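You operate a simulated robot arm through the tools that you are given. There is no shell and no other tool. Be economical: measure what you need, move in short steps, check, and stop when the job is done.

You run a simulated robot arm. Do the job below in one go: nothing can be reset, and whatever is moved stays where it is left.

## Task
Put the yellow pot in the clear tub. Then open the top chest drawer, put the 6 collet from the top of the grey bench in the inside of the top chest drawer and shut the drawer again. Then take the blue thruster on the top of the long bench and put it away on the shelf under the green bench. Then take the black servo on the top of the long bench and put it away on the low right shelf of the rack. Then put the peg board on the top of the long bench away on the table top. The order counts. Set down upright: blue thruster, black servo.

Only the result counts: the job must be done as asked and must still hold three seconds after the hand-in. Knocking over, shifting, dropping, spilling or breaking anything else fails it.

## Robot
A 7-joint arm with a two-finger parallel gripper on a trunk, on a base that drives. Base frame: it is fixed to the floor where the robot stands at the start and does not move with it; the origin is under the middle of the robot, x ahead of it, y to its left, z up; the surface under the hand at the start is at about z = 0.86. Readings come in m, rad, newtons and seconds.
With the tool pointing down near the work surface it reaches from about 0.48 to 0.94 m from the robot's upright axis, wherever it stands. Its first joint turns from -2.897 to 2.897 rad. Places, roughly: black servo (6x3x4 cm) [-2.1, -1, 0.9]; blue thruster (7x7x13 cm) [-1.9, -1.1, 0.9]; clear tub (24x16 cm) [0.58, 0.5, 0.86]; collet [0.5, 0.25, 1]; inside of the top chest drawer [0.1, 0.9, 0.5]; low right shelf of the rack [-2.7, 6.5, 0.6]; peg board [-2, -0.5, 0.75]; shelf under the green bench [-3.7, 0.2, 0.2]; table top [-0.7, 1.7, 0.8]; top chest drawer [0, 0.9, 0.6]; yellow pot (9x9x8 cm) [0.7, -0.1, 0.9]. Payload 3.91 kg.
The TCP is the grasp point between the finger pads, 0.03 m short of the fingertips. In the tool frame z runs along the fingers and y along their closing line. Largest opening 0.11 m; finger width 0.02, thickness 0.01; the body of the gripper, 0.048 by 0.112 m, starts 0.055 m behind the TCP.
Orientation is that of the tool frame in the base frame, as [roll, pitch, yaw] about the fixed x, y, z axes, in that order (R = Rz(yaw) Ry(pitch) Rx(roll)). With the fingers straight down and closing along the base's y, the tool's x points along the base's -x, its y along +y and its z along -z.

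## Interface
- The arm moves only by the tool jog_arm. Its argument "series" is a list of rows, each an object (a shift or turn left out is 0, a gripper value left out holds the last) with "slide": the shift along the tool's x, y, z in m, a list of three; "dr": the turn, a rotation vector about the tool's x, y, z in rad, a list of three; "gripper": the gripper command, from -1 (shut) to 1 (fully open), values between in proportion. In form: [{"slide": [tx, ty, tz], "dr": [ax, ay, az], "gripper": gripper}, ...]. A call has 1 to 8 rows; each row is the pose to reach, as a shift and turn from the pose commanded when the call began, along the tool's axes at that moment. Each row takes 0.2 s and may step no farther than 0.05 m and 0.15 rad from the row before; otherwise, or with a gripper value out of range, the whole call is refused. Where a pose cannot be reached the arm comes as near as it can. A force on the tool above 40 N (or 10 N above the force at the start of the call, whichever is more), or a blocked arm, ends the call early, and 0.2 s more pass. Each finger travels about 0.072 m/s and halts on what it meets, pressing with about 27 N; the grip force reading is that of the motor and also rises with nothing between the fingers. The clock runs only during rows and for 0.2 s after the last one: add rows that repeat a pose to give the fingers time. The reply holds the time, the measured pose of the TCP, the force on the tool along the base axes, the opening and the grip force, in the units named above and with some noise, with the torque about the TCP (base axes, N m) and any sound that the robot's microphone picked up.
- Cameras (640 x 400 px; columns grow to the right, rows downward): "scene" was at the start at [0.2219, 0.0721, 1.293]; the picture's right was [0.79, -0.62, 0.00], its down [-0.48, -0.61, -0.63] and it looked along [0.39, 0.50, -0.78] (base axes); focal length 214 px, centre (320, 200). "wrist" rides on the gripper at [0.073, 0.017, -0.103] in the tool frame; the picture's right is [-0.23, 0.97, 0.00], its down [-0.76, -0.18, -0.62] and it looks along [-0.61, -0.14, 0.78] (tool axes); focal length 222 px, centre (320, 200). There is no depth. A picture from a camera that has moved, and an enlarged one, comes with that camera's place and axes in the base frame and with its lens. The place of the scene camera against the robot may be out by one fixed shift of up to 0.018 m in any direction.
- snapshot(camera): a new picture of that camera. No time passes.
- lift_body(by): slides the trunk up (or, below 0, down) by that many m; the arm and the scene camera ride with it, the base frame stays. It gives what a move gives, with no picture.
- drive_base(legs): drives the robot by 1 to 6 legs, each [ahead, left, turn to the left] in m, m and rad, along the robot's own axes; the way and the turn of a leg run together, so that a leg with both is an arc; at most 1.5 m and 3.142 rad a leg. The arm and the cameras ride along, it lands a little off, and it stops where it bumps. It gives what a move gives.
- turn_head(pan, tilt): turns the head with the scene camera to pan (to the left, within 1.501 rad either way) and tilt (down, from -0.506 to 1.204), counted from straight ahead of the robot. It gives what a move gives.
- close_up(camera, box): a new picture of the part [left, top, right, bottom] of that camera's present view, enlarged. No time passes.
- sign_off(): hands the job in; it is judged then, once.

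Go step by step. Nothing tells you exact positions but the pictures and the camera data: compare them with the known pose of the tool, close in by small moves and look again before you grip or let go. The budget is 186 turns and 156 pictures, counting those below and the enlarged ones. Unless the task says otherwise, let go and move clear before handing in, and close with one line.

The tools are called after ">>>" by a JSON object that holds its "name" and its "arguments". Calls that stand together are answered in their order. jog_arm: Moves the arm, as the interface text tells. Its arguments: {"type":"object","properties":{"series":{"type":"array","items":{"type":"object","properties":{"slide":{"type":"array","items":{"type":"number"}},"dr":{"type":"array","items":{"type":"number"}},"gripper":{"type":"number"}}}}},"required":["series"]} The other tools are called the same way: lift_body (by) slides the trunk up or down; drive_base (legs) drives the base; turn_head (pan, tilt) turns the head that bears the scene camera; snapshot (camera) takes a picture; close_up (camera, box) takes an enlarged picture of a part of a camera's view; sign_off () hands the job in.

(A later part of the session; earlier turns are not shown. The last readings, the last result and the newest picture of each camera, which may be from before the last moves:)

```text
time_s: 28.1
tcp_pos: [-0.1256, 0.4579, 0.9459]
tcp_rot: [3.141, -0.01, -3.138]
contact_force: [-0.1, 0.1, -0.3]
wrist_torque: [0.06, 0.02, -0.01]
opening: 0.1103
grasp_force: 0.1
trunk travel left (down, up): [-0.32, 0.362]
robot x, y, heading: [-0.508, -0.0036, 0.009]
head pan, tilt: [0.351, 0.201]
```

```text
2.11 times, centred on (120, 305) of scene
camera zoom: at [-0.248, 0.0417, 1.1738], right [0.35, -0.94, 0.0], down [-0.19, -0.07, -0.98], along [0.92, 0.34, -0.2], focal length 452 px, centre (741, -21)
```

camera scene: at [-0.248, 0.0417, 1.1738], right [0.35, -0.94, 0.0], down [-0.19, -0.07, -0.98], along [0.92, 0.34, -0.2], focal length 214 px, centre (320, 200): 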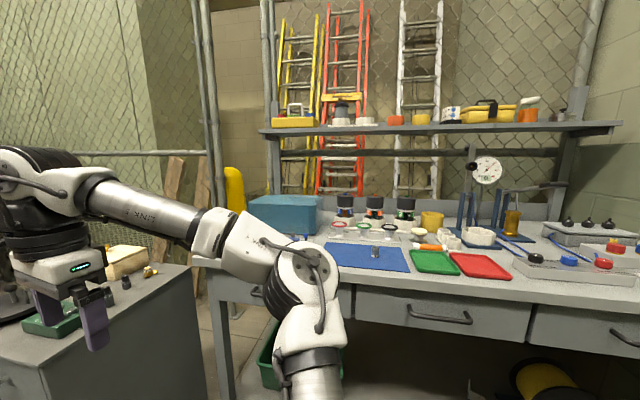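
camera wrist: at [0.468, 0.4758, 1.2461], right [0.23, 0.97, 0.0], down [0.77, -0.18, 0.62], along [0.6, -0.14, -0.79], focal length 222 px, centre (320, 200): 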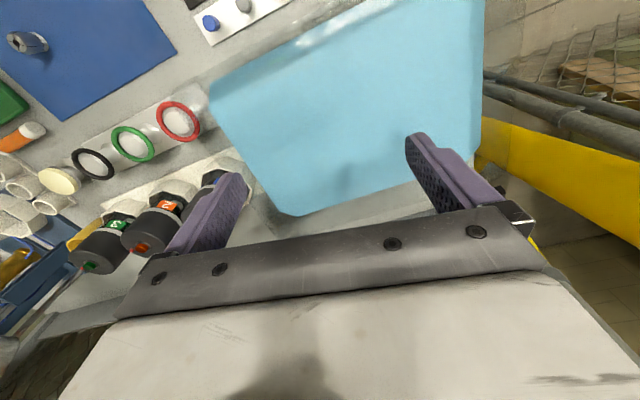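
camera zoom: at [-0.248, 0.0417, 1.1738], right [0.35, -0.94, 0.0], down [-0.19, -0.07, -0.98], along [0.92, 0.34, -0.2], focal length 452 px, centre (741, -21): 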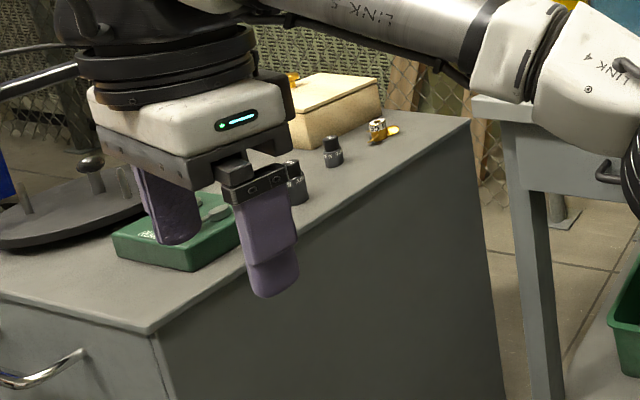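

The low view shows it clearly: an open clear tub, filled with blue liquid to below its rim (rim about z 1.015), not a lid. Now return to the bench and go for the yellow pot at about (0.733,-0.098).

>>> {"name": "lift_body", "arguments": {"by": 0.35}}

>>> {"name": "drive_base", "arguments": {"legs": [[0.51, 0.003, -0.008]]}}

>>> {"name": "jog_arm", "arguments": {"series": [{"slide": [-0.04, -0.03, 0.0], "dr": [0, 0, -0.12]}, {"slide": [-0.07, -0.07, 0.0], "dr": [0, 0, -0.24]}, {"slide": [-0.1, -0.11, 0.0], "dr": [0, 0, -0.36]}, {"slide": [-0.13, -0.15, 0.0], "dr": [0, 0, -0.48]}, {"slide": [-0.15, -0.19, 0.0], "dr": [0, 0, -0.6]}, {"slide": [-0.17, -0.23, 0.0], "dr": [0, 0, -0.7]}, {"slide": [-0.19, -0.27, 0.0], "dr": [0, 0, -0.785]}, {"slide": [-0.21, -0.31, 0.0], "dr": [0, 0, -0.785]}]}}

>>> {"name": "turn_head", "arguments": {"pan": 0.0, "tilt": 0.8}}

>>> {"name": "snapshot", "arguments": {"camera": "scene"}}

>>> {"name": "snapshot", "arguments": {"camera": "wrist"}}

```text
time_s: 31.5
tcp_pos: [-0.1261, 0.4563, 1.2958]
tcp_rot: [3.141, -0.009, -3.136]
contact_force: [-0.3, 0.2, -0.2]
wrist_torque: [-0.02, -0.02, 0.0]
opening: 0.1098
grasp_force: 0.0
trunk travel left (down, up): [-0.67, 0.012]
robot x, y, heading: [-0.5091, -0.0019, 0.008]
head pan, tilt: [0.351, 0.201]
```

```text
time_s: 34.5
tcp_pos: [0.3889, 0.46, 1.2962]
tcp_rot: [-3.141, -0.01, -3.141]
contact_force: [-0.3, 0.1, 0.3]
wrist_torque: [-0.02, 0.0, 0.0]
opening: 0.1102
grasp_force: 0.2
trunk travel left (down, up): [-0.67, 0.012]
robot x, y, heading: [0.0013, 0.0006, 0.002]
head pan, tilt: [0.351, 0.201]
```

```text
time_s: 36.3
tcp_pos: [0.5988, 0.1484, 1.2921]
tcp_rot: [3.134, -0.004, -2.356]
contact_force: [0.1, 0.0, -0.2]
wrist_torque: [0.01, -0.02, -0.03]
opening: 0.1102
grasp_force: 0.0
trunk travel left (down, up): [-0.67, 0.012]
robot x, y, heading: [0.0019, 0.0028, 0.006]
head pan, tilt: [0.351, 0.201]
```

```text
time_s: 37.3
tcp_pos: [0.5974, 0.1509, 1.2912]
tcp_rot: [3.135, -0.006, -2.357]
contact_force: [-0.5, -0.3, -0.1]
wrist_torque: [0.0, 0.04, -0.02]
opening: 0.1101
grasp_force: 0.0
trunk travel left (down, up): [-0.67, 0.012]
robot x, y, heading: [0.0034, 0.0019, 0.003]
head pan, tilt: [0.0, 0.799]
```

```text
116 pictures are left
camera scene: at [0.2586, 0.0134, 1.4703], right [0.0, -1.0, 0.0], down [-0.72, 0.0, -0.7], along [0.7, 0.0, -0.72], focal length 214 px, centre (320, 200)
```

scene: 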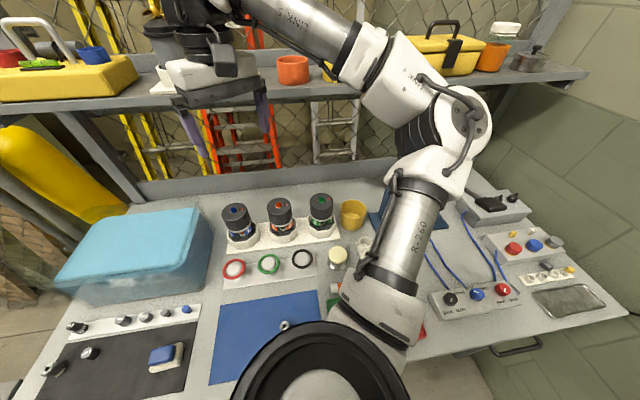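

```text
115 pictures are left
camera wrist: at [0.5354, 0.1109, 1.394], right [-0.53, 0.85, 0.01], down [0.67, 0.41, 0.62], along [0.52, 0.33, -0.79], focal length 222 px, centre (320, 200)
```

wrist: 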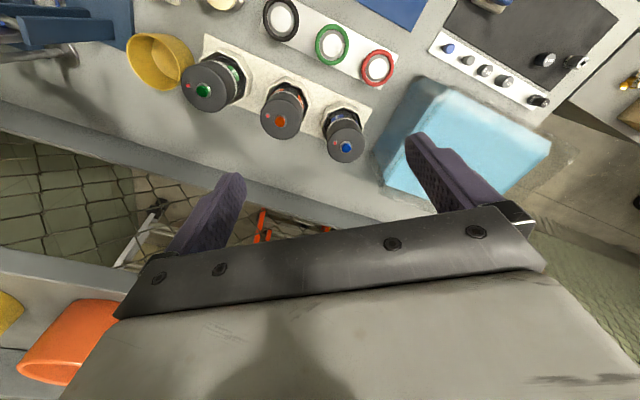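

The shelf overhangs close to the pot (front edge x≈0.72), so I plan to pinch the pot's near wall with one finger inside. Let me zoom on the pot to refine.

>>> {"name": "close_up", "arguments": {"camera": "wrist", "box": [100, 10, 260, 130]}}

>>> {"name": "close_up", "arguments": {"camera": "scene", "box": [280, 150, 440, 290]}}

```text
3.33 times, centred on (180, 70) of wrist
camera zoom: at [0.5354, 0.1109, 1.394], right [-0.53, 0.85, 0.01], down [0.67, 0.41, 0.62], along [0.52, 0.33, -0.79], focal length 740 px, centre (787, 633)
```

zoom: 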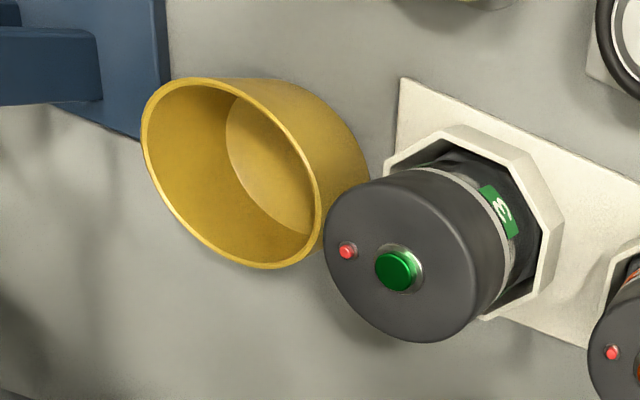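

```text
2.86 times, centred on (360, 220) of scene
camera zoom: at [0.2586, 0.0134, 1.4703], right [0.0, -1.0, 0.0], down [-0.72, 0.0, -0.7], along [0.7, 0.0, -0.72], focal length 613 px, centre (206, 143)
```

zoom: 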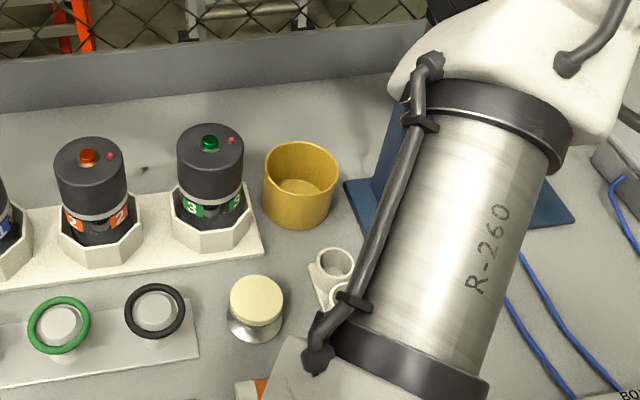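

Pot rim centre is at about (0.728,-0.101). I move above its near wall (0.685,-0.101) with the closing line along x.

>>> {"name": "jog_arm", "arguments": {"series": [{"slide": [0.018, -0.036, 0.02], "dr": [0, 0, -0.11]}, {"slide": [0.036, -0.072, 0.04], "dr": [0, 0, -0.22]}, {"slide": [0.054, -0.108, 0.06], "dr": [0, 0, -0.33]}, {"slide": [0.07, -0.144, 0.08], "dr": [0, 0, -0.45]}, {"slide": [0.086, -0.18, 0.1], "dr": [0, 0, -0.57]}, {"slide": [0.1, -0.21, 0.12], "dr": [0, 0, -0.68]}, {"slide": [0.115, -0.238, 0.14], "dr": [0, 0, -0.785]}, {"slide": [0.115, -0.238, 0.17], "dr": [0, 0, -0.785]}]}}

>>> {"name": "snapshot", "arguments": {"camera": "wrist"}}

>>> {"name": "snapshot", "arguments": {"camera": "scene"}}

```text
time_s: 39.1
tcp_pos: [0.5056, 0.0853, 1.1346]
tcp_rot: [3.133, 0.001, -1.572]
contact_force: [-0.7, -0.2, 0.4]
wrist_torque: [0.03, 0.01, -0.02]
opening: 0.1098
grasp_force: 0.2
out of reach, approached as far as the arm can: row 3, 4, 5, 6, 7, 8
trunk travel left (down, up): [-0.67, 0.012]
robot x, y, heading: [0.0041, -0.0022, 0.003]
head pan, tilt: [0.0, 0.799]
```

```text
112 pictures are left
camera wrist: at [0.4901, 0.0136, 1.2368], right [-0.97, 0.23, 0.01], down [0.18, 0.76, 0.62], along [0.14, 0.61, -0.78], focal length 222 px, centre (320, 200)
```

wrist: 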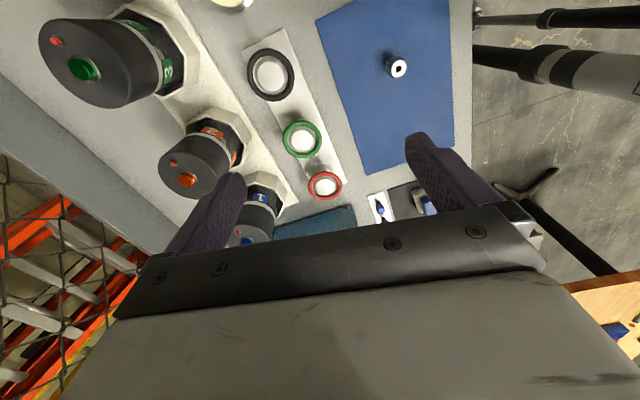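

```text
111 pictures are left
camera scene: at [0.2585, 0.0131, 1.4702], right [0.0, -1.0, 0.0], down [-0.72, 0.0, -0.7], along [0.7, 0.0, -0.72], focal length 214 px, centre (320, 200)
```

scene: 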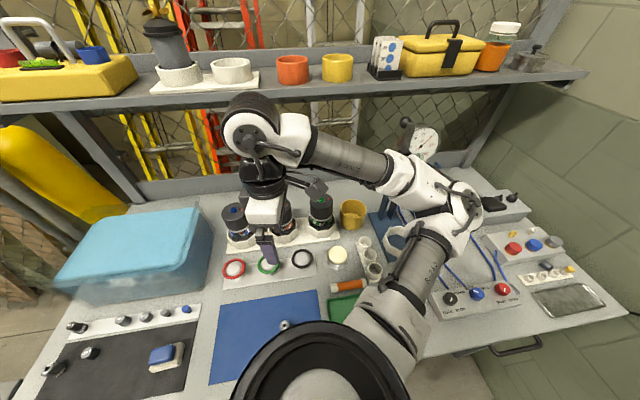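

That yaw runs into joint limits. I'll back out upward and turn the other way (yaw ≈ 2.36), pinching the near-right wall instead.

>>> {"name": "jog_arm", "arguments": {"series": [{"slide": [-0.01, -0.01, -0.03], "dr": [0, 0, 0.15]}, {"slide": [-0.025, -0.02, -0.06], "dr": [0, 0, 0.3]}, {"slide": [-0.04, -0.03, -0.09], "dr": [0, 0, 0.45]}, {"slide": [-0.05, -0.04, -0.12], "dr": [0, 0, 0.6]}, {"slide": [-0.065, -0.05, -0.14], "dr": [0, 0, 0.75]}, {"slide": [-0.065, -0.05, -0.15], "dr": [0, 0, 0.9]}, {"slide": [-0.065, -0.05, -0.15], "dr": [0, 0, 1.05]}, {"slide": [-0.065, -0.05, -0.15], "dr": [0, 0, 1.2]}]}}

>>> {"name": "jog_arm", "arguments": {"series": [{"dr": [0, 0, 0.15]}, {"dr": [0, 0, 0.3]}, {"dr": [0, 0, 0.45]}, {"dr": [0, 0, 0.6]}, {"dr": [0, 0, 0.75]}, {"dr": [0, 0, 0.9]}, {"dr": [0, 0, 1.05]}, {"dr": [0, 0, 1.155]}]}}

>>> {"name": "snapshot", "arguments": {"camera": "scene"}}

```text
time_s: 40.9
tcp_pos: [0.5602, 0.1548, 1.2774]
tcp_rot: [3.138, -0.009, -2.773]
contact_force: [0.5, 0.2, 0.3]
wrist_torque: [-0.02, 0.02, 0.02]
opening: 0.1101
grasp_force: 0.1
trunk travel left (down, up): [-0.67, 0.012]
robot x, y, heading: [0.0022, 0.0026, 0.005]
head pan, tilt: [0.0, 0.799]
```

```text
time_s: 42.7
tcp_pos: [0.5615, 0.1536, 1.2765]
tcp_rot: [-3.136, -0.006, 2.355]
contact_force: [-0.3, 1.2, -0.6]
wrist_torque: [0.05, 0.0, 0.01]
opening: 0.1098
grasp_force: 0.0
trunk travel left (down, up): [-0.67, 0.012]
robot x, y, heading: [0.0027, 0.0047, 0.0]
head pan, tilt: [0.0, 0.799]
```

```text
110 pictures are left
camera scene: at [0.2585, 0.0133, 1.4702], right [0.0, -1.0, 0.0], down [-0.72, 0.0, -0.7], along [0.7, 0.0, -0.72], focal length 214 px, centre (320, 200)
```

scene: 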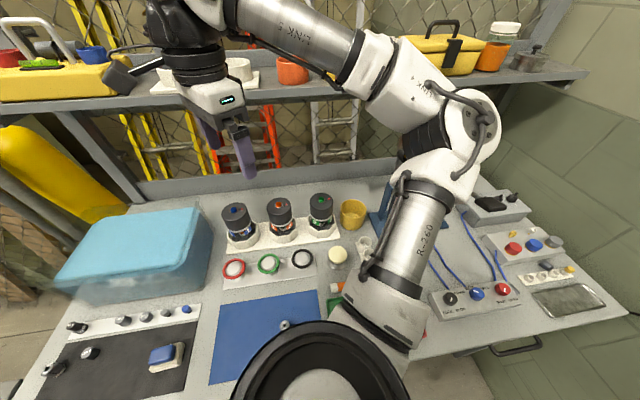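

The elbow stays high at this reach. I move right in front of the vials and down, keeping clear of the shelf.

>>> {"name": "jog_arm", "arguments": {"series": [{"slide": [-0.028, -0.028, 0.02]}, {"slide": [-0.056, -0.056, 0.04]}, {"slide": [-0.084, -0.084, 0.06]}, {"slide": [-0.112, -0.112, 0.08]}, {"slide": [-0.14, -0.14, 0.1]}, {"slide": [-0.168, -0.168, 0.12]}, {"slide": [-0.19, -0.19, 0.14]}, {"slide": [-0.201, -0.2, 0.16]}]}}

>>> {"name": "snapshot", "arguments": {"camera": "scene"}}

>>> {"name": "snapshot", "arguments": {"camera": "wrist"}}

```text
time_s: 44.5
tcp_pos: [0.558, -0.1296, 1.1171]
tcp_rot: [-3.134, -0.008, 2.36]
contact_force: [0.1, -0.5, 0.6]
wrist_torque: [0.0, 0.0, -0.02]
opening: 0.1098
grasp_force: 0.1
trunk travel left (down, up): [-0.67, 0.012]
robot x, y, heading: [0.0032, 0.0014, 0.004]
head pan, tilt: [0.0, 0.799]
```

```text
109 pictures are left
camera scene: at [0.2587, 0.0131, 1.4702], right [0.0, -1.0, 0.0], down [-0.72, 0.0, -0.7], along [0.7, 0.0, -0.72], focal length 214 px, centre (320, 200)
```

scene: 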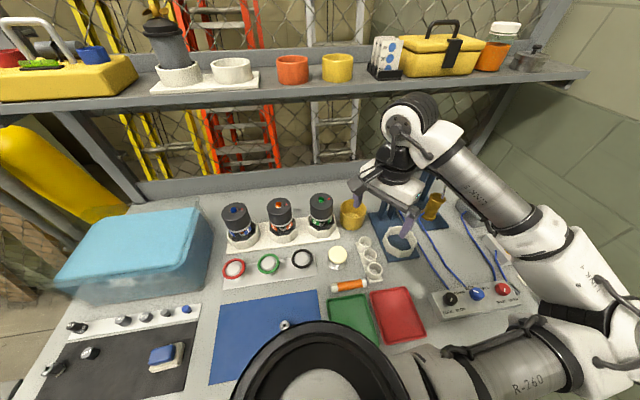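

```text
108 pictures are left
camera wrist: at [0.5205, -0.0675, 1.2201], right [0.85, 0.53, -0.01], down [0.42, -0.66, 0.62], along [0.32, -0.53, -0.78], focal length 222 px, centre (320, 200)
```

wrist: 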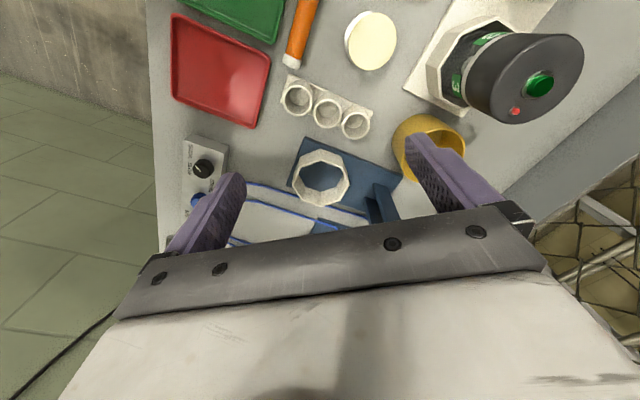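

>>> {"name": "jog_arm", "arguments": {"series": [{"slide": [-0.015, 0.015, 0.04], "gripper": 0.1}, {"slide": [-0.03, 0.03, 0.08], "gripper": 0.1}, {"slide": [-0.045, 0.045, 0.1], "gripper": 0.1}, {"slide": [-0.06, 0.06, 0.1], "gripper": 0.1}]}}

>>> {"name": "snapshot", "arguments": {"camera": "wrist"}}

>>> {"name": "snapshot", "arguments": {"camera": "scene"}}

```text
time_s: 45.5
tcp_pos: [0.6417, -0.1306, 1.017]
tcp_rot: [-3.134, -0.006, 2.357]
contact_force: [0.0, 0.5, 0.2]
wrist_torque: [0.01, 0.02, -0.02]
opening: 0.0607
grasp_force: 0.1
trunk travel left (down, up): [-0.67, 0.012]
robot x, y, heading: [0.0019, 0.005, -0.001]
head pan, tilt: [0.0, 0.799]
```

```text
107 pictures are left
camera wrist: at [0.6033, -0.0683, 1.1199], right [0.85, 0.53, -0.01], down [0.42, -0.66, 0.62], along [0.32, -0.53, -0.78], focal length 222 px, centre (320, 200)
```

wrist: 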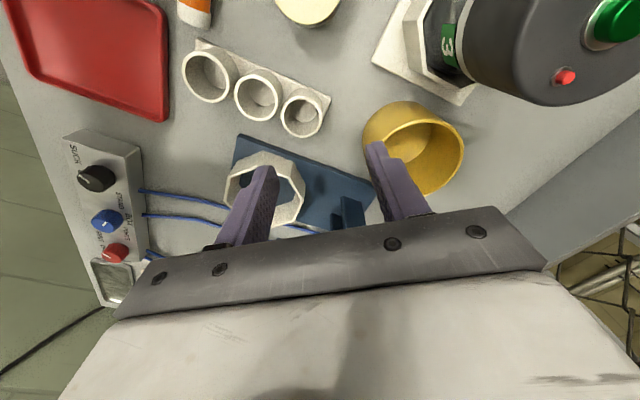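

```text
106 pictures are left
camera scene: at [0.2587, 0.0134, 1.4702], right [0.0, -1.0, 0.0], down [-0.72, 0.0, -0.7], along [0.7, 0.0, -0.72], focal length 214 px, centre (320, 200)
```

scene: 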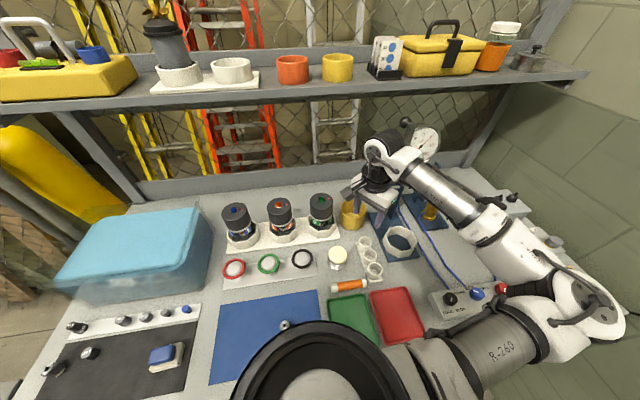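

The finger pair is lined up diagonal to the pot. I step forward to the wall point and look before descending.

>>> {"name": "jog_arm", "arguments": {"series": [{"slide": [-0.017, 0.018, 0.0], "gripper": 0.1}, {"slide": [-0.034, 0.037, 0.0], "gripper": 0.1}, {"slide": [-0.034, 0.037, 0.025], "gripper": 0.1}]}}

>>> {"name": "close_up", "arguments": {"camera": "wrist", "box": [200, 60, 520, 260]}}

>>> {"name": "close_up", "arguments": {"camera": "scene", "box": [300, 120, 500, 260]}}

```text
time_s: 46.3
tcp_pos: [0.694, -0.1279, 0.9891]
tcp_rot: [-3.135, -0.007, 2.356]
contact_force: [-0.1, -0.1, 0.5]
wrist_torque: [0.0, -0.02, 0.02]
opening: 0.0606
grasp_force: 0.1
trunk travel left (down, up): [-0.67, 0.012]
robot x, y, heading: [0.004, 0.0035, 0.0]
head pan, tilt: [0.0, 0.799]
```

```text
2.00 times, centred on (360, 160) of wrist
camera zoom: at [0.6549, -0.0649, 1.0936], right [0.85, 0.53, -0.01], down [0.42, -0.66, 0.62], along [0.32, -0.53, -0.79], focal length 444 px, centre (240, 280)
```

zoom: 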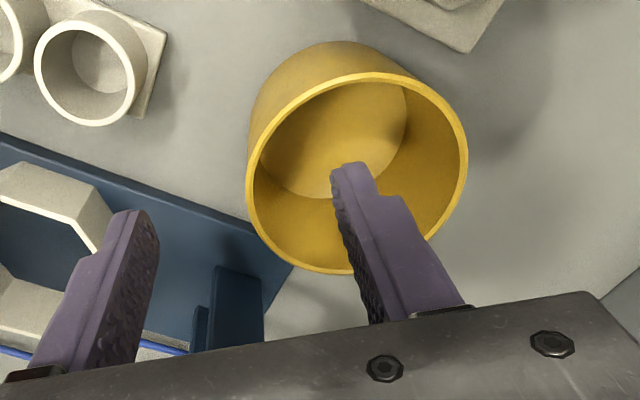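

```text
2.86 times, centred on (400, 190) of scene
camera zoom: at [0.2587, 0.0131, 1.4702], right [0.0, -1.0, 0.0], down [-0.72, 0.0, -0.7], along [0.7, 0.0, -0.72], focal length 613 px, centre (91, 229)
```

zoom: 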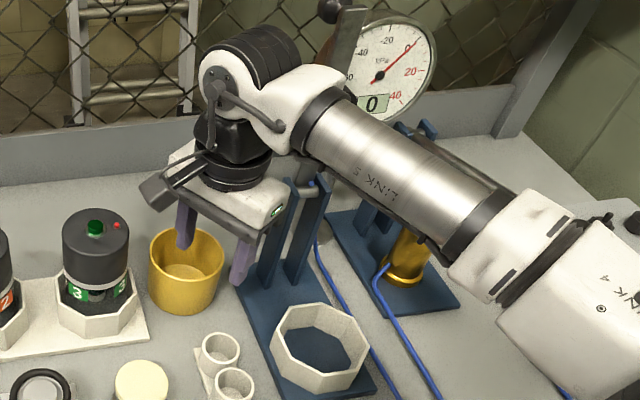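

One finger is over the inside and one outside. Descend and grip the wall.

>>> {"name": "jog_arm", "arguments": {"series": [{"slide": [0, 0, 0.03]}, {"slide": [0, 0, 0.055]}, {"slide": [0, 0, 0.066]}, {"slide": [0, 0, 0.066], "gripper": -1}, {"slide": [0, 0, 0.066], "gripper": -1}, {"slide": [0, 0, 0.066], "gripper": -1}, {"slide": [0, 0, 0.066], "gripper": -1}]}}

>>> {"name": "close_up", "arguments": {"camera": "wrist", "box": [200, 60, 520, 260]}}

```text
time_s: 47.9
tcp_pos: [0.6918, -0.1262, 0.9262]
tcp_rot: [-3.136, -0.005, 2.356]
contact_force: [4.3, 0.1, 10.0]
wrist_torque: [0.53, -0.8, -0.21]
opening: 0.0072
grasp_force: 27.3
trunk travel left (down, up): [-0.67, 0.012]
robot x, y, heading: [0.0008, -0.0001, 0.006]
head pan, tilt: [0.0, 0.799]
```

```text
2.00 times, centred on (360, 160) of wrist
camera zoom: at [0.6543, -0.0642, 1.029], right [0.85, 0.53, -0.01], down [0.42, -0.66, 0.62], along [0.32, -0.53, -0.78], focal length 444 px, centre (240, 280)
```

zoom: 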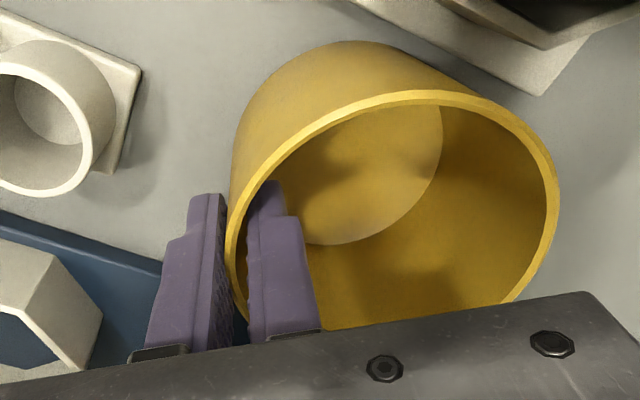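

Gripped (7 mm wall). Lift straight up 8 cm, then back out from under the shelf.

>>> {"name": "jog_arm", "arguments": {"series": [{"slide": [0, 0, -0.02]}, {"slide": [0, 0, -0.05]}, {"slide": [0, 0, -0.085]}]}}

>>> {"name": "snapshot", "arguments": {"camera": "scene"}}

>>> {"name": "snapshot", "arguments": {"camera": "wrist"}}

```text
time_s: 48.7
tcp_pos: [0.6942, -0.1267, 1.0096]
tcp_rot: [-3.134, -0.008, 2.356]
contact_force: [1.0, 0.7, -1.4]
wrist_torque: [-0.03, 0.01, 0.0]
opening: 0.0063
grasp_force: 27.3
trunk travel left (down, up): [-0.67, 0.012]
robot x, y, heading: [0.0043, 0.0, 0.003]
head pan, tilt: [0.0, 0.799]
```

```text
102 pictures are left
camera scene: at [0.2582, 0.0135, 1.4702], right [0.0, -1.0, 0.0], down [-0.72, 0.0, -0.7], along [0.7, 0.0, -0.72], focal length 214 px, centre (320, 200)
```

scene: 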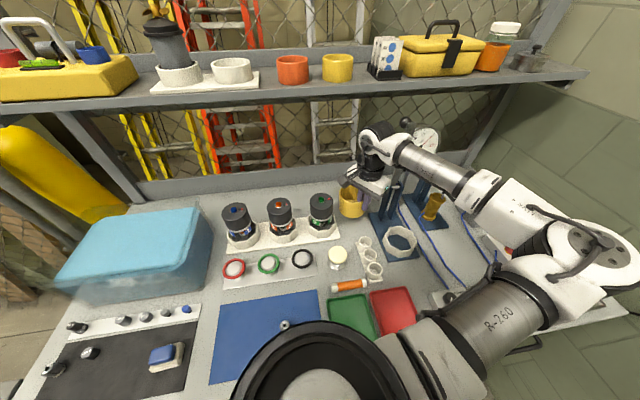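

```text
101 pictures are left
camera wrist: at [0.6548, -0.0646, 1.1127], right [0.85, 0.53, -0.01], down [0.42, -0.66, 0.62], along [0.32, -0.53, -0.79], focal length 222 px, centre (320, 200)
```

wrist: 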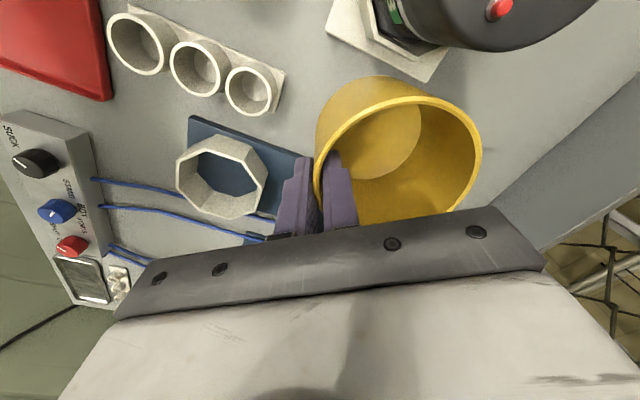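

>>> {"name": "jog_arm", "arguments": {"series": [{"slide": [0.027, -0.027, 0.0]}, {"slide": [0.053, -0.053, -0.02]}, {"slide": [0.08, -0.08, -0.04]}, {"slide": [0.1, -0.1, -0.08]}, {"slide": [0.1, -0.1, -0.12]}, {"slide": [0.1, -0.1, -0.16]}, {"slide": [0.1, -0.1, -0.18]}]}}

>>> {"name": "jog_arm", "arguments": {"series": [{"slide": [0.032, 0.032, 0.0]}, {"slide": [0.064, 0.064, 0.0]}, {"slide": [0.096, 0.096, 0.0]}, {"slide": [0.128, 0.128, 0.0]}, {"slide": [0.16, 0.16, 0.0]}, {"slide": [0.192, 0.192, 0.0]}, {"slide": [0.224, 0.224, 0.0]}, {"slide": [0.256, 0.256, 0.0]}]}}

>>> {"name": "snapshot", "arguments": {"camera": "scene"}}

```text
time_s: 50.3
tcp_pos: [0.555, -0.1287, 1.1899]
tcp_rot: [-3.134, -0.008, 2.356]
contact_force: [0.2, 0.0, -0.6]
wrist_torque: [-0.04, 0.03, 0.02]
opening: 0.0064
grasp_force: 27.0
trunk travel left (down, up): [-0.67, 0.012]
robot x, y, heading: [0.0023, 0.0026, -0.004]
head pan, tilt: [0.0, 0.799]
```

```text
time_s: 52.1
tcp_pos: [0.5535, 0.2354, 1.1892]
tcp_rot: [-3.135, -0.004, 2.357]
contact_force: [0.2, 1.2, -0.6]
wrist_torque: [-0.02, 0.03, 0.01]
opening: 0.0062
grasp_force: 27.0
trunk travel left (down, up): [-0.67, 0.012]
robot x, y, heading: [0.0003, 0.0015, -0.002]
head pan, tilt: [0.0, 0.799]
```

```text
100 pictures are left
camera scene: at [0.2587, 0.0144, 1.4702], right [0.0, -1.0, 0.0], down [-0.72, 0.0, -0.7], along [0.7, 0.0, -0.72], focal length 214 px, centre (320, 200)
```

scene: 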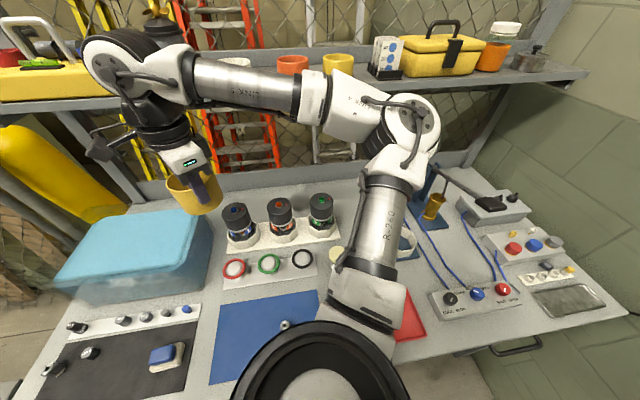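

>>> {"name": "jog_arm", "arguments": {"series": [{"slide": [0.03, 0.035, 0.0]}, {"slide": [0.06, 0.07, 0.0]}, {"slide": [0.09, 0.105, 0.0]}, {"slide": [0.12, 0.14, 0.0]}, {"slide": [0.154, 0.176, 0.0]}, {"slide": [0.154, 0.178, 0.03]}]}}

>>> {"name": "turn_head", "arguments": {"pan": 0.6, "tilt": 0.8}}

>>> {"name": "snapshot", "arguments": {"camera": "scene"}}

>>> {"name": "snapshot", "arguments": {"camera": "wrist"}}

```text
time_s: 53.5
tcp_pos: [0.5711, 0.4706, 1.1602]
tcp_rot: [-3.135, -0.008, 2.357]
contact_force: [0.1, -0.7, -1.3]
wrist_torque: [0.02, 0.01, 0.01]
opening: 0.0063
grasp_force: 26.8
trunk travel left (down, up): [-0.67, 0.012]
robot x, y, heading: [0.0027, 0.0038, -0.003]
head pan, tilt: [0.0, 0.799]
```

```text
time_s: 54.5
tcp_pos: [0.5702, 0.4709, 1.1615]
tcp_rot: [-3.134, -0.006, 2.357]
contact_force: [0.4, -0.2, 0.0]
wrist_torque: [-0.01, 0.03, -0.01]
opening: 0.0062
grasp_force: 27.2
trunk travel left (down, up): [-0.67, 0.012]
robot x, y, heading: [-0.0002, 0.0031, 0.003]
head pan, tilt: [0.6, 0.799]
```

```text
99 pictures are left
camera scene: at [0.2445, 0.0589, 1.4702], right [0.57, -0.82, 0.0], down [-0.59, -0.41, -0.7], along [0.57, 0.39, -0.72], focal length 214 px, centre (320, 200)
```

scene: 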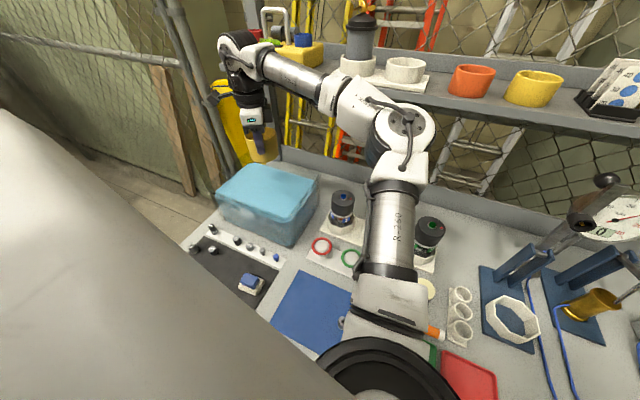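

```text
98 pictures are left
camera wrist: at [0.5312, 0.5332, 1.2647], right [0.85, 0.53, -0.01], down [0.42, -0.66, 0.62], along [0.32, -0.53, -0.79], focal length 222 px, centre (320, 200)
```

wrist: 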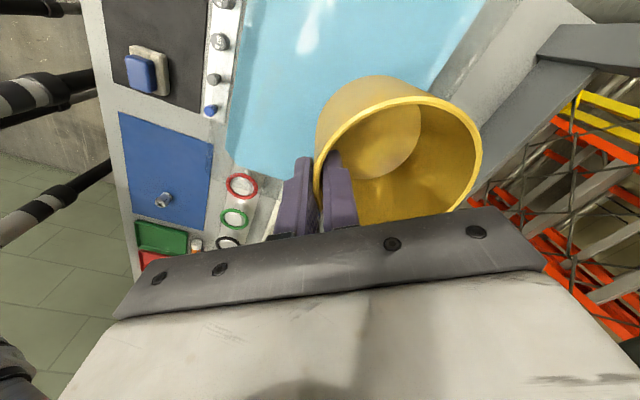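

The pot is over the tub; I descend in stages to feel for the floor.

>>> {"name": "jog_arm", "arguments": {"series": [{"slide": [-0.008, -0.008, 0.04]}, {"slide": [-0.008, -0.008, 0.08]}, {"slide": [-0.008, -0.008, 0.12]}, {"slide": [-0.008, -0.008, 0.15]}, {"slide": [-0.008, -0.008, 0.18]}, {"slide": [-0.008, -0.008, 0.205]}]}}

>>> {"name": "snapshot", "arguments": {"camera": "wrist"}}

>>> {"name": "close_up", "arguments": {"camera": "scene", "box": [190, 100, 350, 260]}}

```text
time_s: 55.9
tcp_pos: [0.5682, 0.4579, 0.9569]
tcp_rot: [-3.135, -0.007, 2.357]
contact_force: [-0.1, 0.2, -0.9]
wrist_torque: [-0.01, 0.03, 0.04]
opening: 0.0061
grasp_force: 26.9
trunk travel left (down, up): [-0.67, 0.012]
robot x, y, heading: [0.0037, 0.0019, 0.004]
head pan, tilt: [0.6, 0.799]
```

```text
97 pictures are left
camera wrist: at [0.5281, 0.5211, 1.0594], right [0.85, 0.53, -0.01], down [0.42, -0.66, 0.62], along [0.32, -0.53, -0.79], focal length 222 px, centre (320, 200)
```

wrist: 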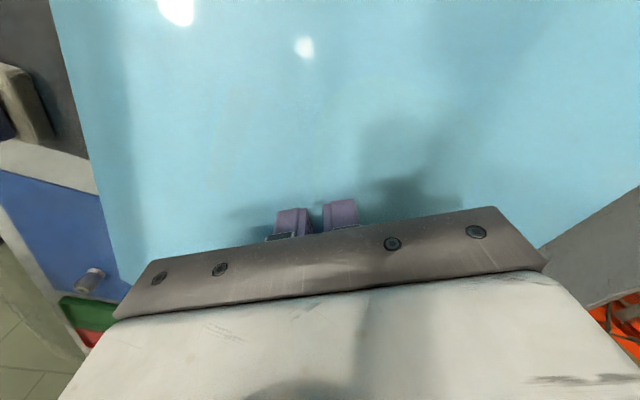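

```text
2.50 times, centred on (270, 180) of scene
camera zoom: at [0.2446, 0.059, 1.4702], right [0.57, -0.82, 0.0], down [-0.59, -0.41, -0.7], along [0.57, 0.39, -0.72], focal length 536 px, centre (445, 250)
```

zoom: 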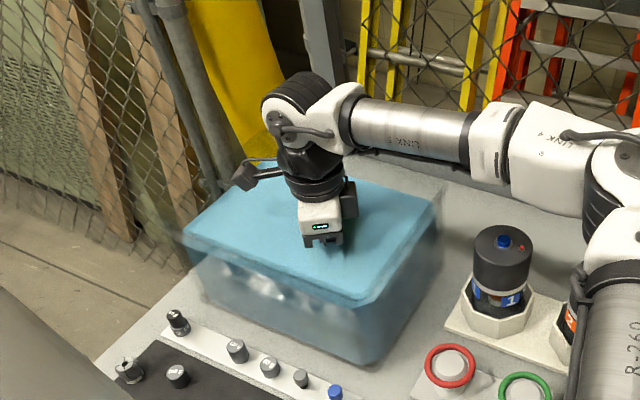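

It is liquid: no resistance. Continue to the floor gently.

>>> {"name": "jog_arm", "arguments": {"series": [{"slide": [0, 0, 0.008]}, {"slide": [0, 0, 0.016]}, {"slide": [0, 0, 0.022]}]}}

```text
time_s: 56.7
tcp_pos: [0.5686, 0.4579, 0.9339]
tcp_rot: [-3.135, -0.006, 2.355]
contact_force: [0.4, -0.6, -0.3]
wrist_torque: [-0.01, 0.05, 0.02]
opening: 0.0064
grasp_force: 26.9
trunk travel left (down, up): [-0.67, 0.012]
robot x, y, heading: [0.0014, 0.0032, 0.001]
head pan, tilt: [0.6, 0.799]
```

>>> {"name": "jog_arm", "arguments": {"series": [{"slide": [0, 0, 0.003]}, {"slide": [0, 0, 0.006]}, {"slide": [0, 0, 0.006], "gripper": -0.4}, {"slide": [0, 0, 0.006], "gripper": 0.0}, {"slide": [0, 0, 0.006], "gripper": 0.0}, {"slide": [0, 0, 0.006], "gripper": 0.0}]}}

>>> {"name": "jog_arm", "arguments": {"series": [{"slide": [0, 0, -0.02]}, {"slide": [0, 0, -0.06]}, {"slide": [0, 0, -0.1]}, {"slide": [0, 0, -0.14]}, {"slide": [0, 0, -0.18]}, {"slide": [0, 0, -0.22]}]}}

>>> {"name": "snapshot", "arguments": {"camera": "wrist"}}

>>> {"name": "close_up", "arguments": {"camera": "scene", "box": [190, 100, 350, 260]}}

```text
time_s: 58.1
tcp_pos: [0.5669, 0.4575, 0.9277]
tcp_rot: [-3.135, -0.007, 2.356]
contact_force: [0.0, 0.3, 0.7]
wrist_torque: [-0.01, -0.01, -0.02]
opening: 0.055
grasp_force: 0.2
trunk travel left (down, up): [-0.67, 0.012]
robot x, y, heading: [0.0036, -0.0008, 0.001]
head pan, tilt: [0.6, 0.799]
```

```text
time_s: 59.5
tcp_pos: [0.5706, 0.4591, 1.1467]
tcp_rot: [-3.135, -0.006, 2.356]
contact_force: [0.3, -0.8, -0.2]
wrist_torque: [0.0, 0.02, -0.02]
opening: 0.0549
grasp_force: 0.1
trunk travel left (down, up): [-0.67, 0.012]
robot x, y, heading: [0.0029, 0.0021, 0.002]
head pan, tilt: [0.6, 0.799]
```

```text
95 pictures are left
camera wrist: at [0.5309, 0.5212, 1.2495], right [0.85, 0.53, -0.01], down [0.42, -0.66, 0.62], along [0.32, -0.53, -0.79], focal length 222 px, centre (320, 200)
```

wrist: 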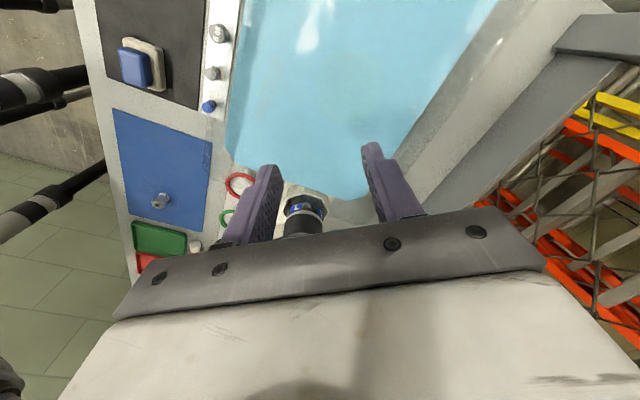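

```text
2.50 times, centred on (270, 180) of scene
camera zoom: at [0.2439, 0.0588, 1.4703], right [0.57, -0.82, 0.0], down [-0.59, -0.41, -0.7], along [0.57, 0.39, -0.72], focal length 536 px, centre (445, 250)
```

zoom: 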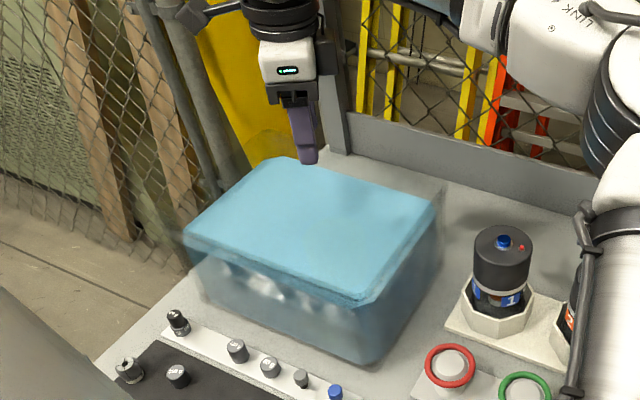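

The pot is in the tub. Now I'll restore the orange tube: back the base off 0.25 m for better reach and bring the arm over it, turning to yaw ≈1.7.

>>> {"name": "jog_arm", "arguments": {"series": [{"slide": [-0.03, -0.03, -0.03], "dr": [0, 0, 0.12]}, {"slide": [-0.06, -0.06, -0.05], "dr": [0, 0, 0.24]}, {"slide": [-0.09, -0.09, -0.06], "dr": [0, 0, 0.36]}, {"slide": [-0.12, -0.12, -0.06], "dr": [0, 0, 0.48]}, {"slide": [-0.15, -0.15, -0.06], "dr": [0, 0, 0.6]}, {"slide": [-0.18, -0.18, -0.06], "dr": [0, 0, 0.656]}]}}

>>> {"name": "drive_base", "arguments": {"legs": [[-0.25, 0, 0]]}}

>>> {"name": "turn_head", "arguments": {"pan": 0.0, "tilt": 0.6}}

>>> {"name": "snapshot", "arguments": {"camera": "scene"}}

```text
refused: row 1 steps farther than a row can; nothing moved
```

```text
time_s: 61.3
tcp_pos: [0.3222, 0.4575, 1.1462]
tcp_rot: [-3.135, -0.009, 2.355]
contact_force: [-0.2, 0.2, 0.2]
wrist_torque: [-0.01, -0.02, 0.02]
opening: 0.055
grasp_force: 0.1
trunk travel left (down, up): [-0.67, 0.012]
robot x, y, heading: [-0.2461, 0.0027, -0.004]
head pan, tilt: [0.6, 0.799]
```

```text
time_s: 62.3
tcp_pos: [0.3238, 0.4571, 1.1464]
tcp_rot: [-3.135, -0.008, 2.357]
contact_force: [-0.3, 0.2, -0.1]
wrist_torque: [0.01, 0.03, 0.04]
opening: 0.0547
grasp_force: 0.0
trunk travel left (down, up): [-0.67, 0.012]
robot x, y, heading: [-0.2449, 0.0042, 0.003]
head pan, tilt: [0.0, 0.6]
```

```text
93 pictures are left
camera scene: at [0.0186, 0.0129, 1.4871], right [0.0, -1.0, 0.0], down [-0.57, 0.0, -0.82], along [0.82, 0.0, -0.57], focal length 214 px, centre (320, 200)
```

scene: 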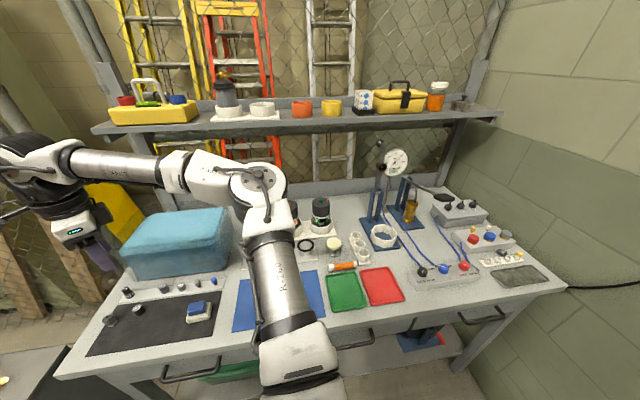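

>>> {"name": "jog_arm", "arguments": {"series": [{"slide": [-0.038, -0.018, 0.0]}, {"slide": [-0.076, -0.036, 0.0]}, {"slide": [-0.115, -0.054, 0.0]}, {"slide": [-0.153, -0.072, 0.0]}, {"slide": [-0.191, -0.09, 0.0]}, {"slide": [-0.229, -0.108, 0.0]}, {"slide": [-0.267, -0.126, 0.0]}, {"slide": [-0.306, -0.144, 0.0]}]}}

>>> {"name": "jog_arm", "arguments": {"series": [{"slide": [-0.038, -0.018, 0.0], "dr": [0, 0, 0.12]}, {"slide": [-0.076, -0.036, 0.0], "dr": [0, 0, 0.24]}, {"slide": [-0.115, -0.054, 0.0], "dr": [0, 0, 0.36]}, {"slide": [-0.153, -0.072, 0.01], "dr": [0, 0, 0.5]}, {"slide": [-0.191, -0.09, 0.02], "dr": [0, 0, 0.62]}, {"slide": [-0.191, -0.09, 0.03], "dr": [0, 0, 0.656]}]}}

>>> {"name": "snapshot", "arguments": {"camera": "scene"}}

>>> {"name": "snapshot", "arguments": {"camera": "wrist"}}

```text
time_s: 64.1
tcp_pos: [0.439, 0.1397, 1.1478]
tcp_rot: [-3.134, -0.006, 2.357]
contact_force: [0.5, 0.3, -0.1]
wrist_torque: [0.01, 0.0, 0.02]
opening: 0.0549
grasp_force: 0.1
trunk travel left (down, up): [-0.67, 0.012]
robot x, y, heading: [-0.2452, 0.0007, -0.001]
head pan, tilt: [0.0, 0.6]
```

```text
time_s: 65.5
tcp_pos: [0.5085, -0.0579, 1.1117]
tcp_rot: [-3.132, -0.002, 1.7]
contact_force: [1.0, 0.1, 0.3]
wrist_torque: [0.01, 0.0, 0.01]
opening: 0.0549
grasp_force: 0.1
trunk travel left (down, up): [-0.67, 0.012]
robot x, y, heading: [-0.244, 0.004, 0.004]
head pan, tilt: [0.0, 0.6]
```

```text
92 pictures are left
camera scene: at [0.0186, 0.0132, 1.4871], right [0.0, -1.0, 0.0], down [-0.56, 0.0, -0.83], along [0.83, 0.0, -0.56], focal length 214 px, centre (320, 200)
```

scene: 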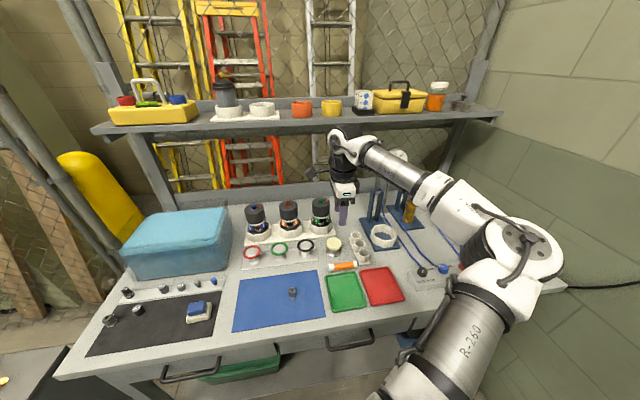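

```text
91 pictures are left
camera wrist: at [0.5162, 0.016, 1.2146], right [0.99, -0.1, -0.01], down [-0.07, -0.78, 0.62], along [-0.07, -0.62, -0.78], focal length 222 px, centre (320, 200)
```

wrist: 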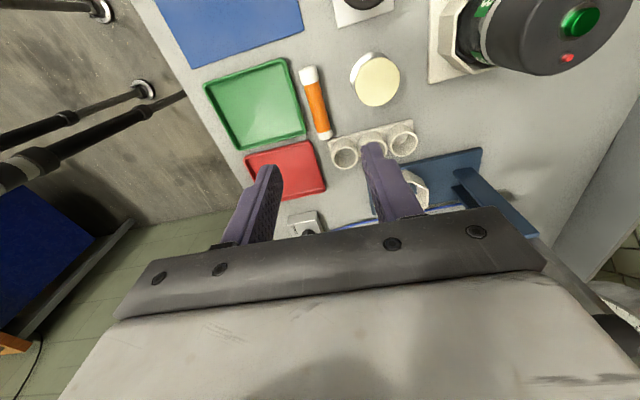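

>>> {"name": "close_up", "arguments": {"camera": "wrist", "box": [270, 50, 430, 180]}}

```text
3.08 times, centred on (350, 115) of wrist
camera zoom: at [0.5162, 0.016, 1.2146], right [0.99, -0.1, -0.01], down [-0.07, -0.78, 0.62], along [-0.07, -0.62, -0.78], focal length 684 px, centre (228, 462)
```

zoom: 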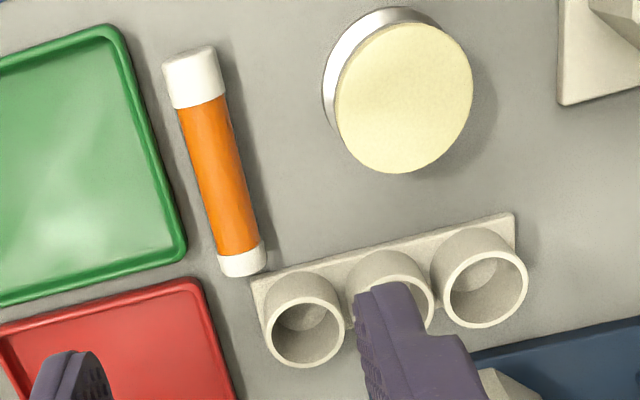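

Tube centre is at about (0.499,-0.079), cap toward +y, cup at about (0.535,-0.156). I hover over it with a 0.4 rad tilt and narrow opening so as not to touch the green tray.

>>> {"name": "jog_arm", "arguments": {"series": [{"slide": [0.0, -0.003, 0.03], "dr": [0, -0.1, 0], "gripper": -0.345}, {"slide": [0.0, -0.006, 0.06], "dr": [0, -0.2, 0]}, {"slide": [0.003, -0.009, 0.1], "dr": [0, -0.3, 0]}, {"slide": [0.003, -0.009, 0.13], "dr": [0, -0.4, 0]}, {"slide": [0.003, -0.009, 0.15], "dr": [0, -0.4, 0]}]}}

>>> {"name": "snapshot", "arguments": {"camera": "wrist"}}

>>> {"name": "snapshot", "arguments": {"camera": "scene"}}

```text
time_s: 66.7
tcp_pos: [0.4967, -0.0566, 0.964]
tcp_rot: [-3.133, 0.399, 1.703]
contact_force: [0.2, 0.4, -0.4]
wrist_torque: [-0.02, -0.02, -0.01]
opening: 0.0362
grasp_force: 0.0
trunk travel left (down, up): [-0.67, 0.012]
robot x, y, heading: [-0.2432, 0.0018, -0.004]
head pan, tilt: [0.0, 0.6]
```

```text
89 pictures are left
camera wrist: at [0.5001, 0.0503, 1.031], right [0.99, -0.08, 0.08], down [-0.11, -0.48, 0.87], along [-0.03, -0.87, -0.48], focal length 222 px, centre (320, 200)
```

wrist: 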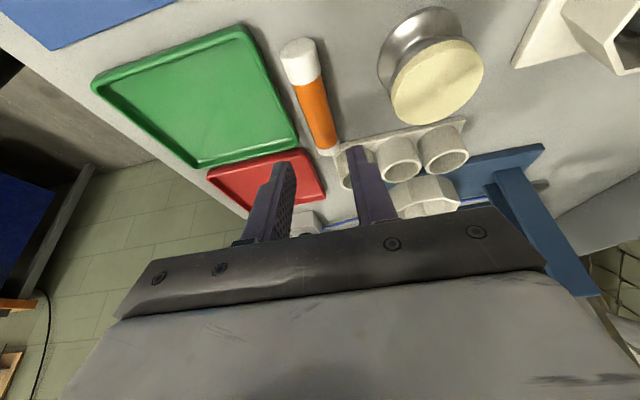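

```text
88 pictures are left
camera scene: at [0.0188, 0.0127, 1.487], right [0.0, -1.0, 0.0], down [-0.57, 0.0, -0.82], along [0.82, 0.0, -0.57], focal length 214 px, centre (320, 200)
```

scene: 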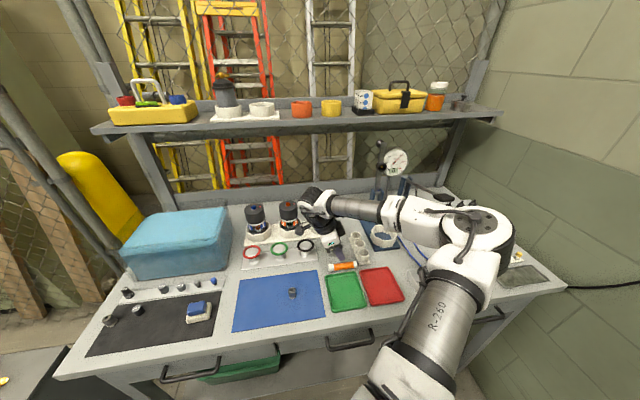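

Alignment checks out. Descend and grip.

>>> {"name": "jog_arm", "arguments": {"series": [{"slide": [0.012, 0, 0.028]}, {"slide": [0.022, 0, 0.052]}, {"slide": [0.0268, 0, 0.0635]}]}}

>>> {"name": "close_up", "arguments": {"camera": "wrist", "box": [200, 20, 440, 220]}}

```text
time_s: 67.7
tcp_pos: [0.4987, -0.0578, 0.905]
tcp_rot: [3.139, 0.407, 1.701]
contact_force: [-8.4, 1.0, 31.1]
wrist_torque: [-0.19, 1.18, -0.12]
opening: 0.0406
grasp_force: 4.4
trunk travel left (down, up): [-0.67, 0.012]
robot x, y, heading: [-0.2449, -0.0013, 0.005]
head pan, tilt: [0.0, 0.6]
stopped in row 3: the force on the tool passed its limit at 44 N (the readings are from after the stop); the commanded pose is now the measured one
```

```text
2.00 times, centred on (320, 120) of wrist
camera zoom: at [0.5008, 0.0506, 0.9705], right [0.99, -0.08, 0.09], down [-0.12, -0.47, 0.87], along [-0.03, -0.88, -0.48], focal length 444 px, centre (320, 360)
```

zoom: 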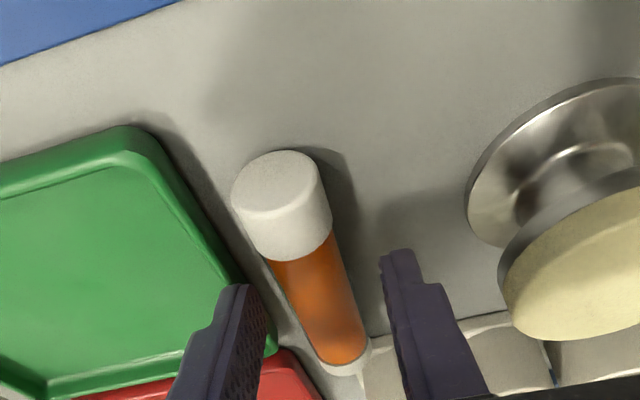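

A finger landed on the tray rim. I lift off and shift toward the cap, where there's more clearance.

>>> {"name": "jog_arm", "arguments": {"series": [{"slide": [-0.0117, 0, -0.0276], "gripper": -0.345}, {"slide": [0.0094, 0.003, -0.0365]}, {"slide": [0.0094, 0.003, -0.0365]}]}}

>>> {"name": "close_up", "arguments": {"camera": "wrist", "box": [200, 20, 440, 220]}}

```text
time_s: 68.5
tcp_pos: [0.5001, -0.0355, 0.9299]
tcp_rot: [-3.141, 0.403, 1.7]
contact_force: [-0.1, -0.5, 0.4]
wrist_torque: [-0.01, -0.03, 0.02]
opening: 0.036
grasp_force: 0.0
trunk travel left (down, up): [-0.67, 0.012]
robot x, y, heading: [-0.2457, 0.0039, -0.001]
head pan, tilt: [0.0, 0.6]
```

```text
2.00 times, centred on (320, 120) of wrist
camera zoom: at [0.5026, 0.0725, 0.9956], right [0.99, -0.08, 0.09], down [-0.12, -0.47, 0.87], along [-0.03, -0.88, -0.48], focal length 444 px, centre (320, 360)
```

zoom: 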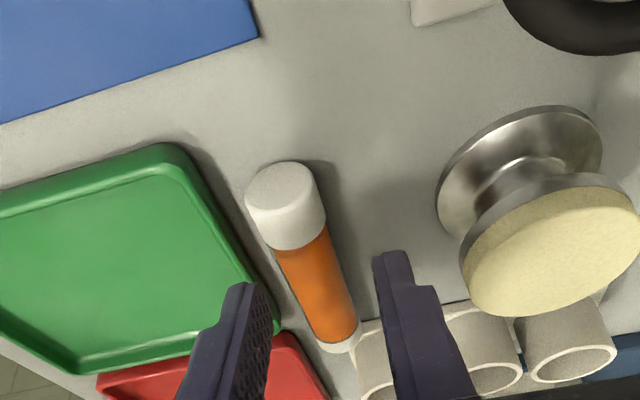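

>>> {"name": "jog_arm", "arguments": {"series": [{"slide": [0.007, -0.001, 0.016]}, {"slide": [0.012, -0.002, 0.026]}, {"slide": [0.0148, -0.0025, 0.0325]}]}}

>>> {"name": "close_up", "arguments": {"camera": "wrist", "box": [200, 20, 440, 220]}}

```text
time_s: 69.3
tcp_pos: [0.4977, -0.0348, 0.8958]
tcp_rot: [-3.141, 0.402, 1.7]
contact_force: [0.7, 0.3, 0.4]
wrist_torque: [0.03, 0.04, 0.0]
opening: 0.0358
grasp_force: 0.0
trunk travel left (down, up): [-0.67, 0.012]
robot x, y, heading: [-0.2457, 0.0003, -0.004]
head pan, tilt: [0.0, 0.6]
```

```text
2.00 times, centred on (320, 120) of wrist
camera zoom: at [0.4993, 0.0734, 0.9604], right [0.99, -0.08, 0.09], down [-0.12, -0.47, 0.87], along [-0.03, -0.88, -0.48], focal length 444 px, centre (320, 360)
```

zoom: 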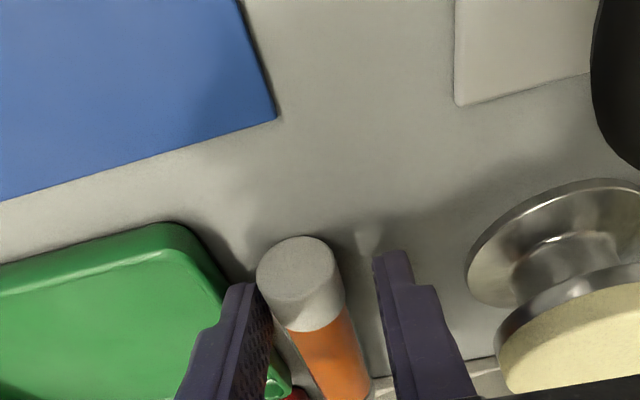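

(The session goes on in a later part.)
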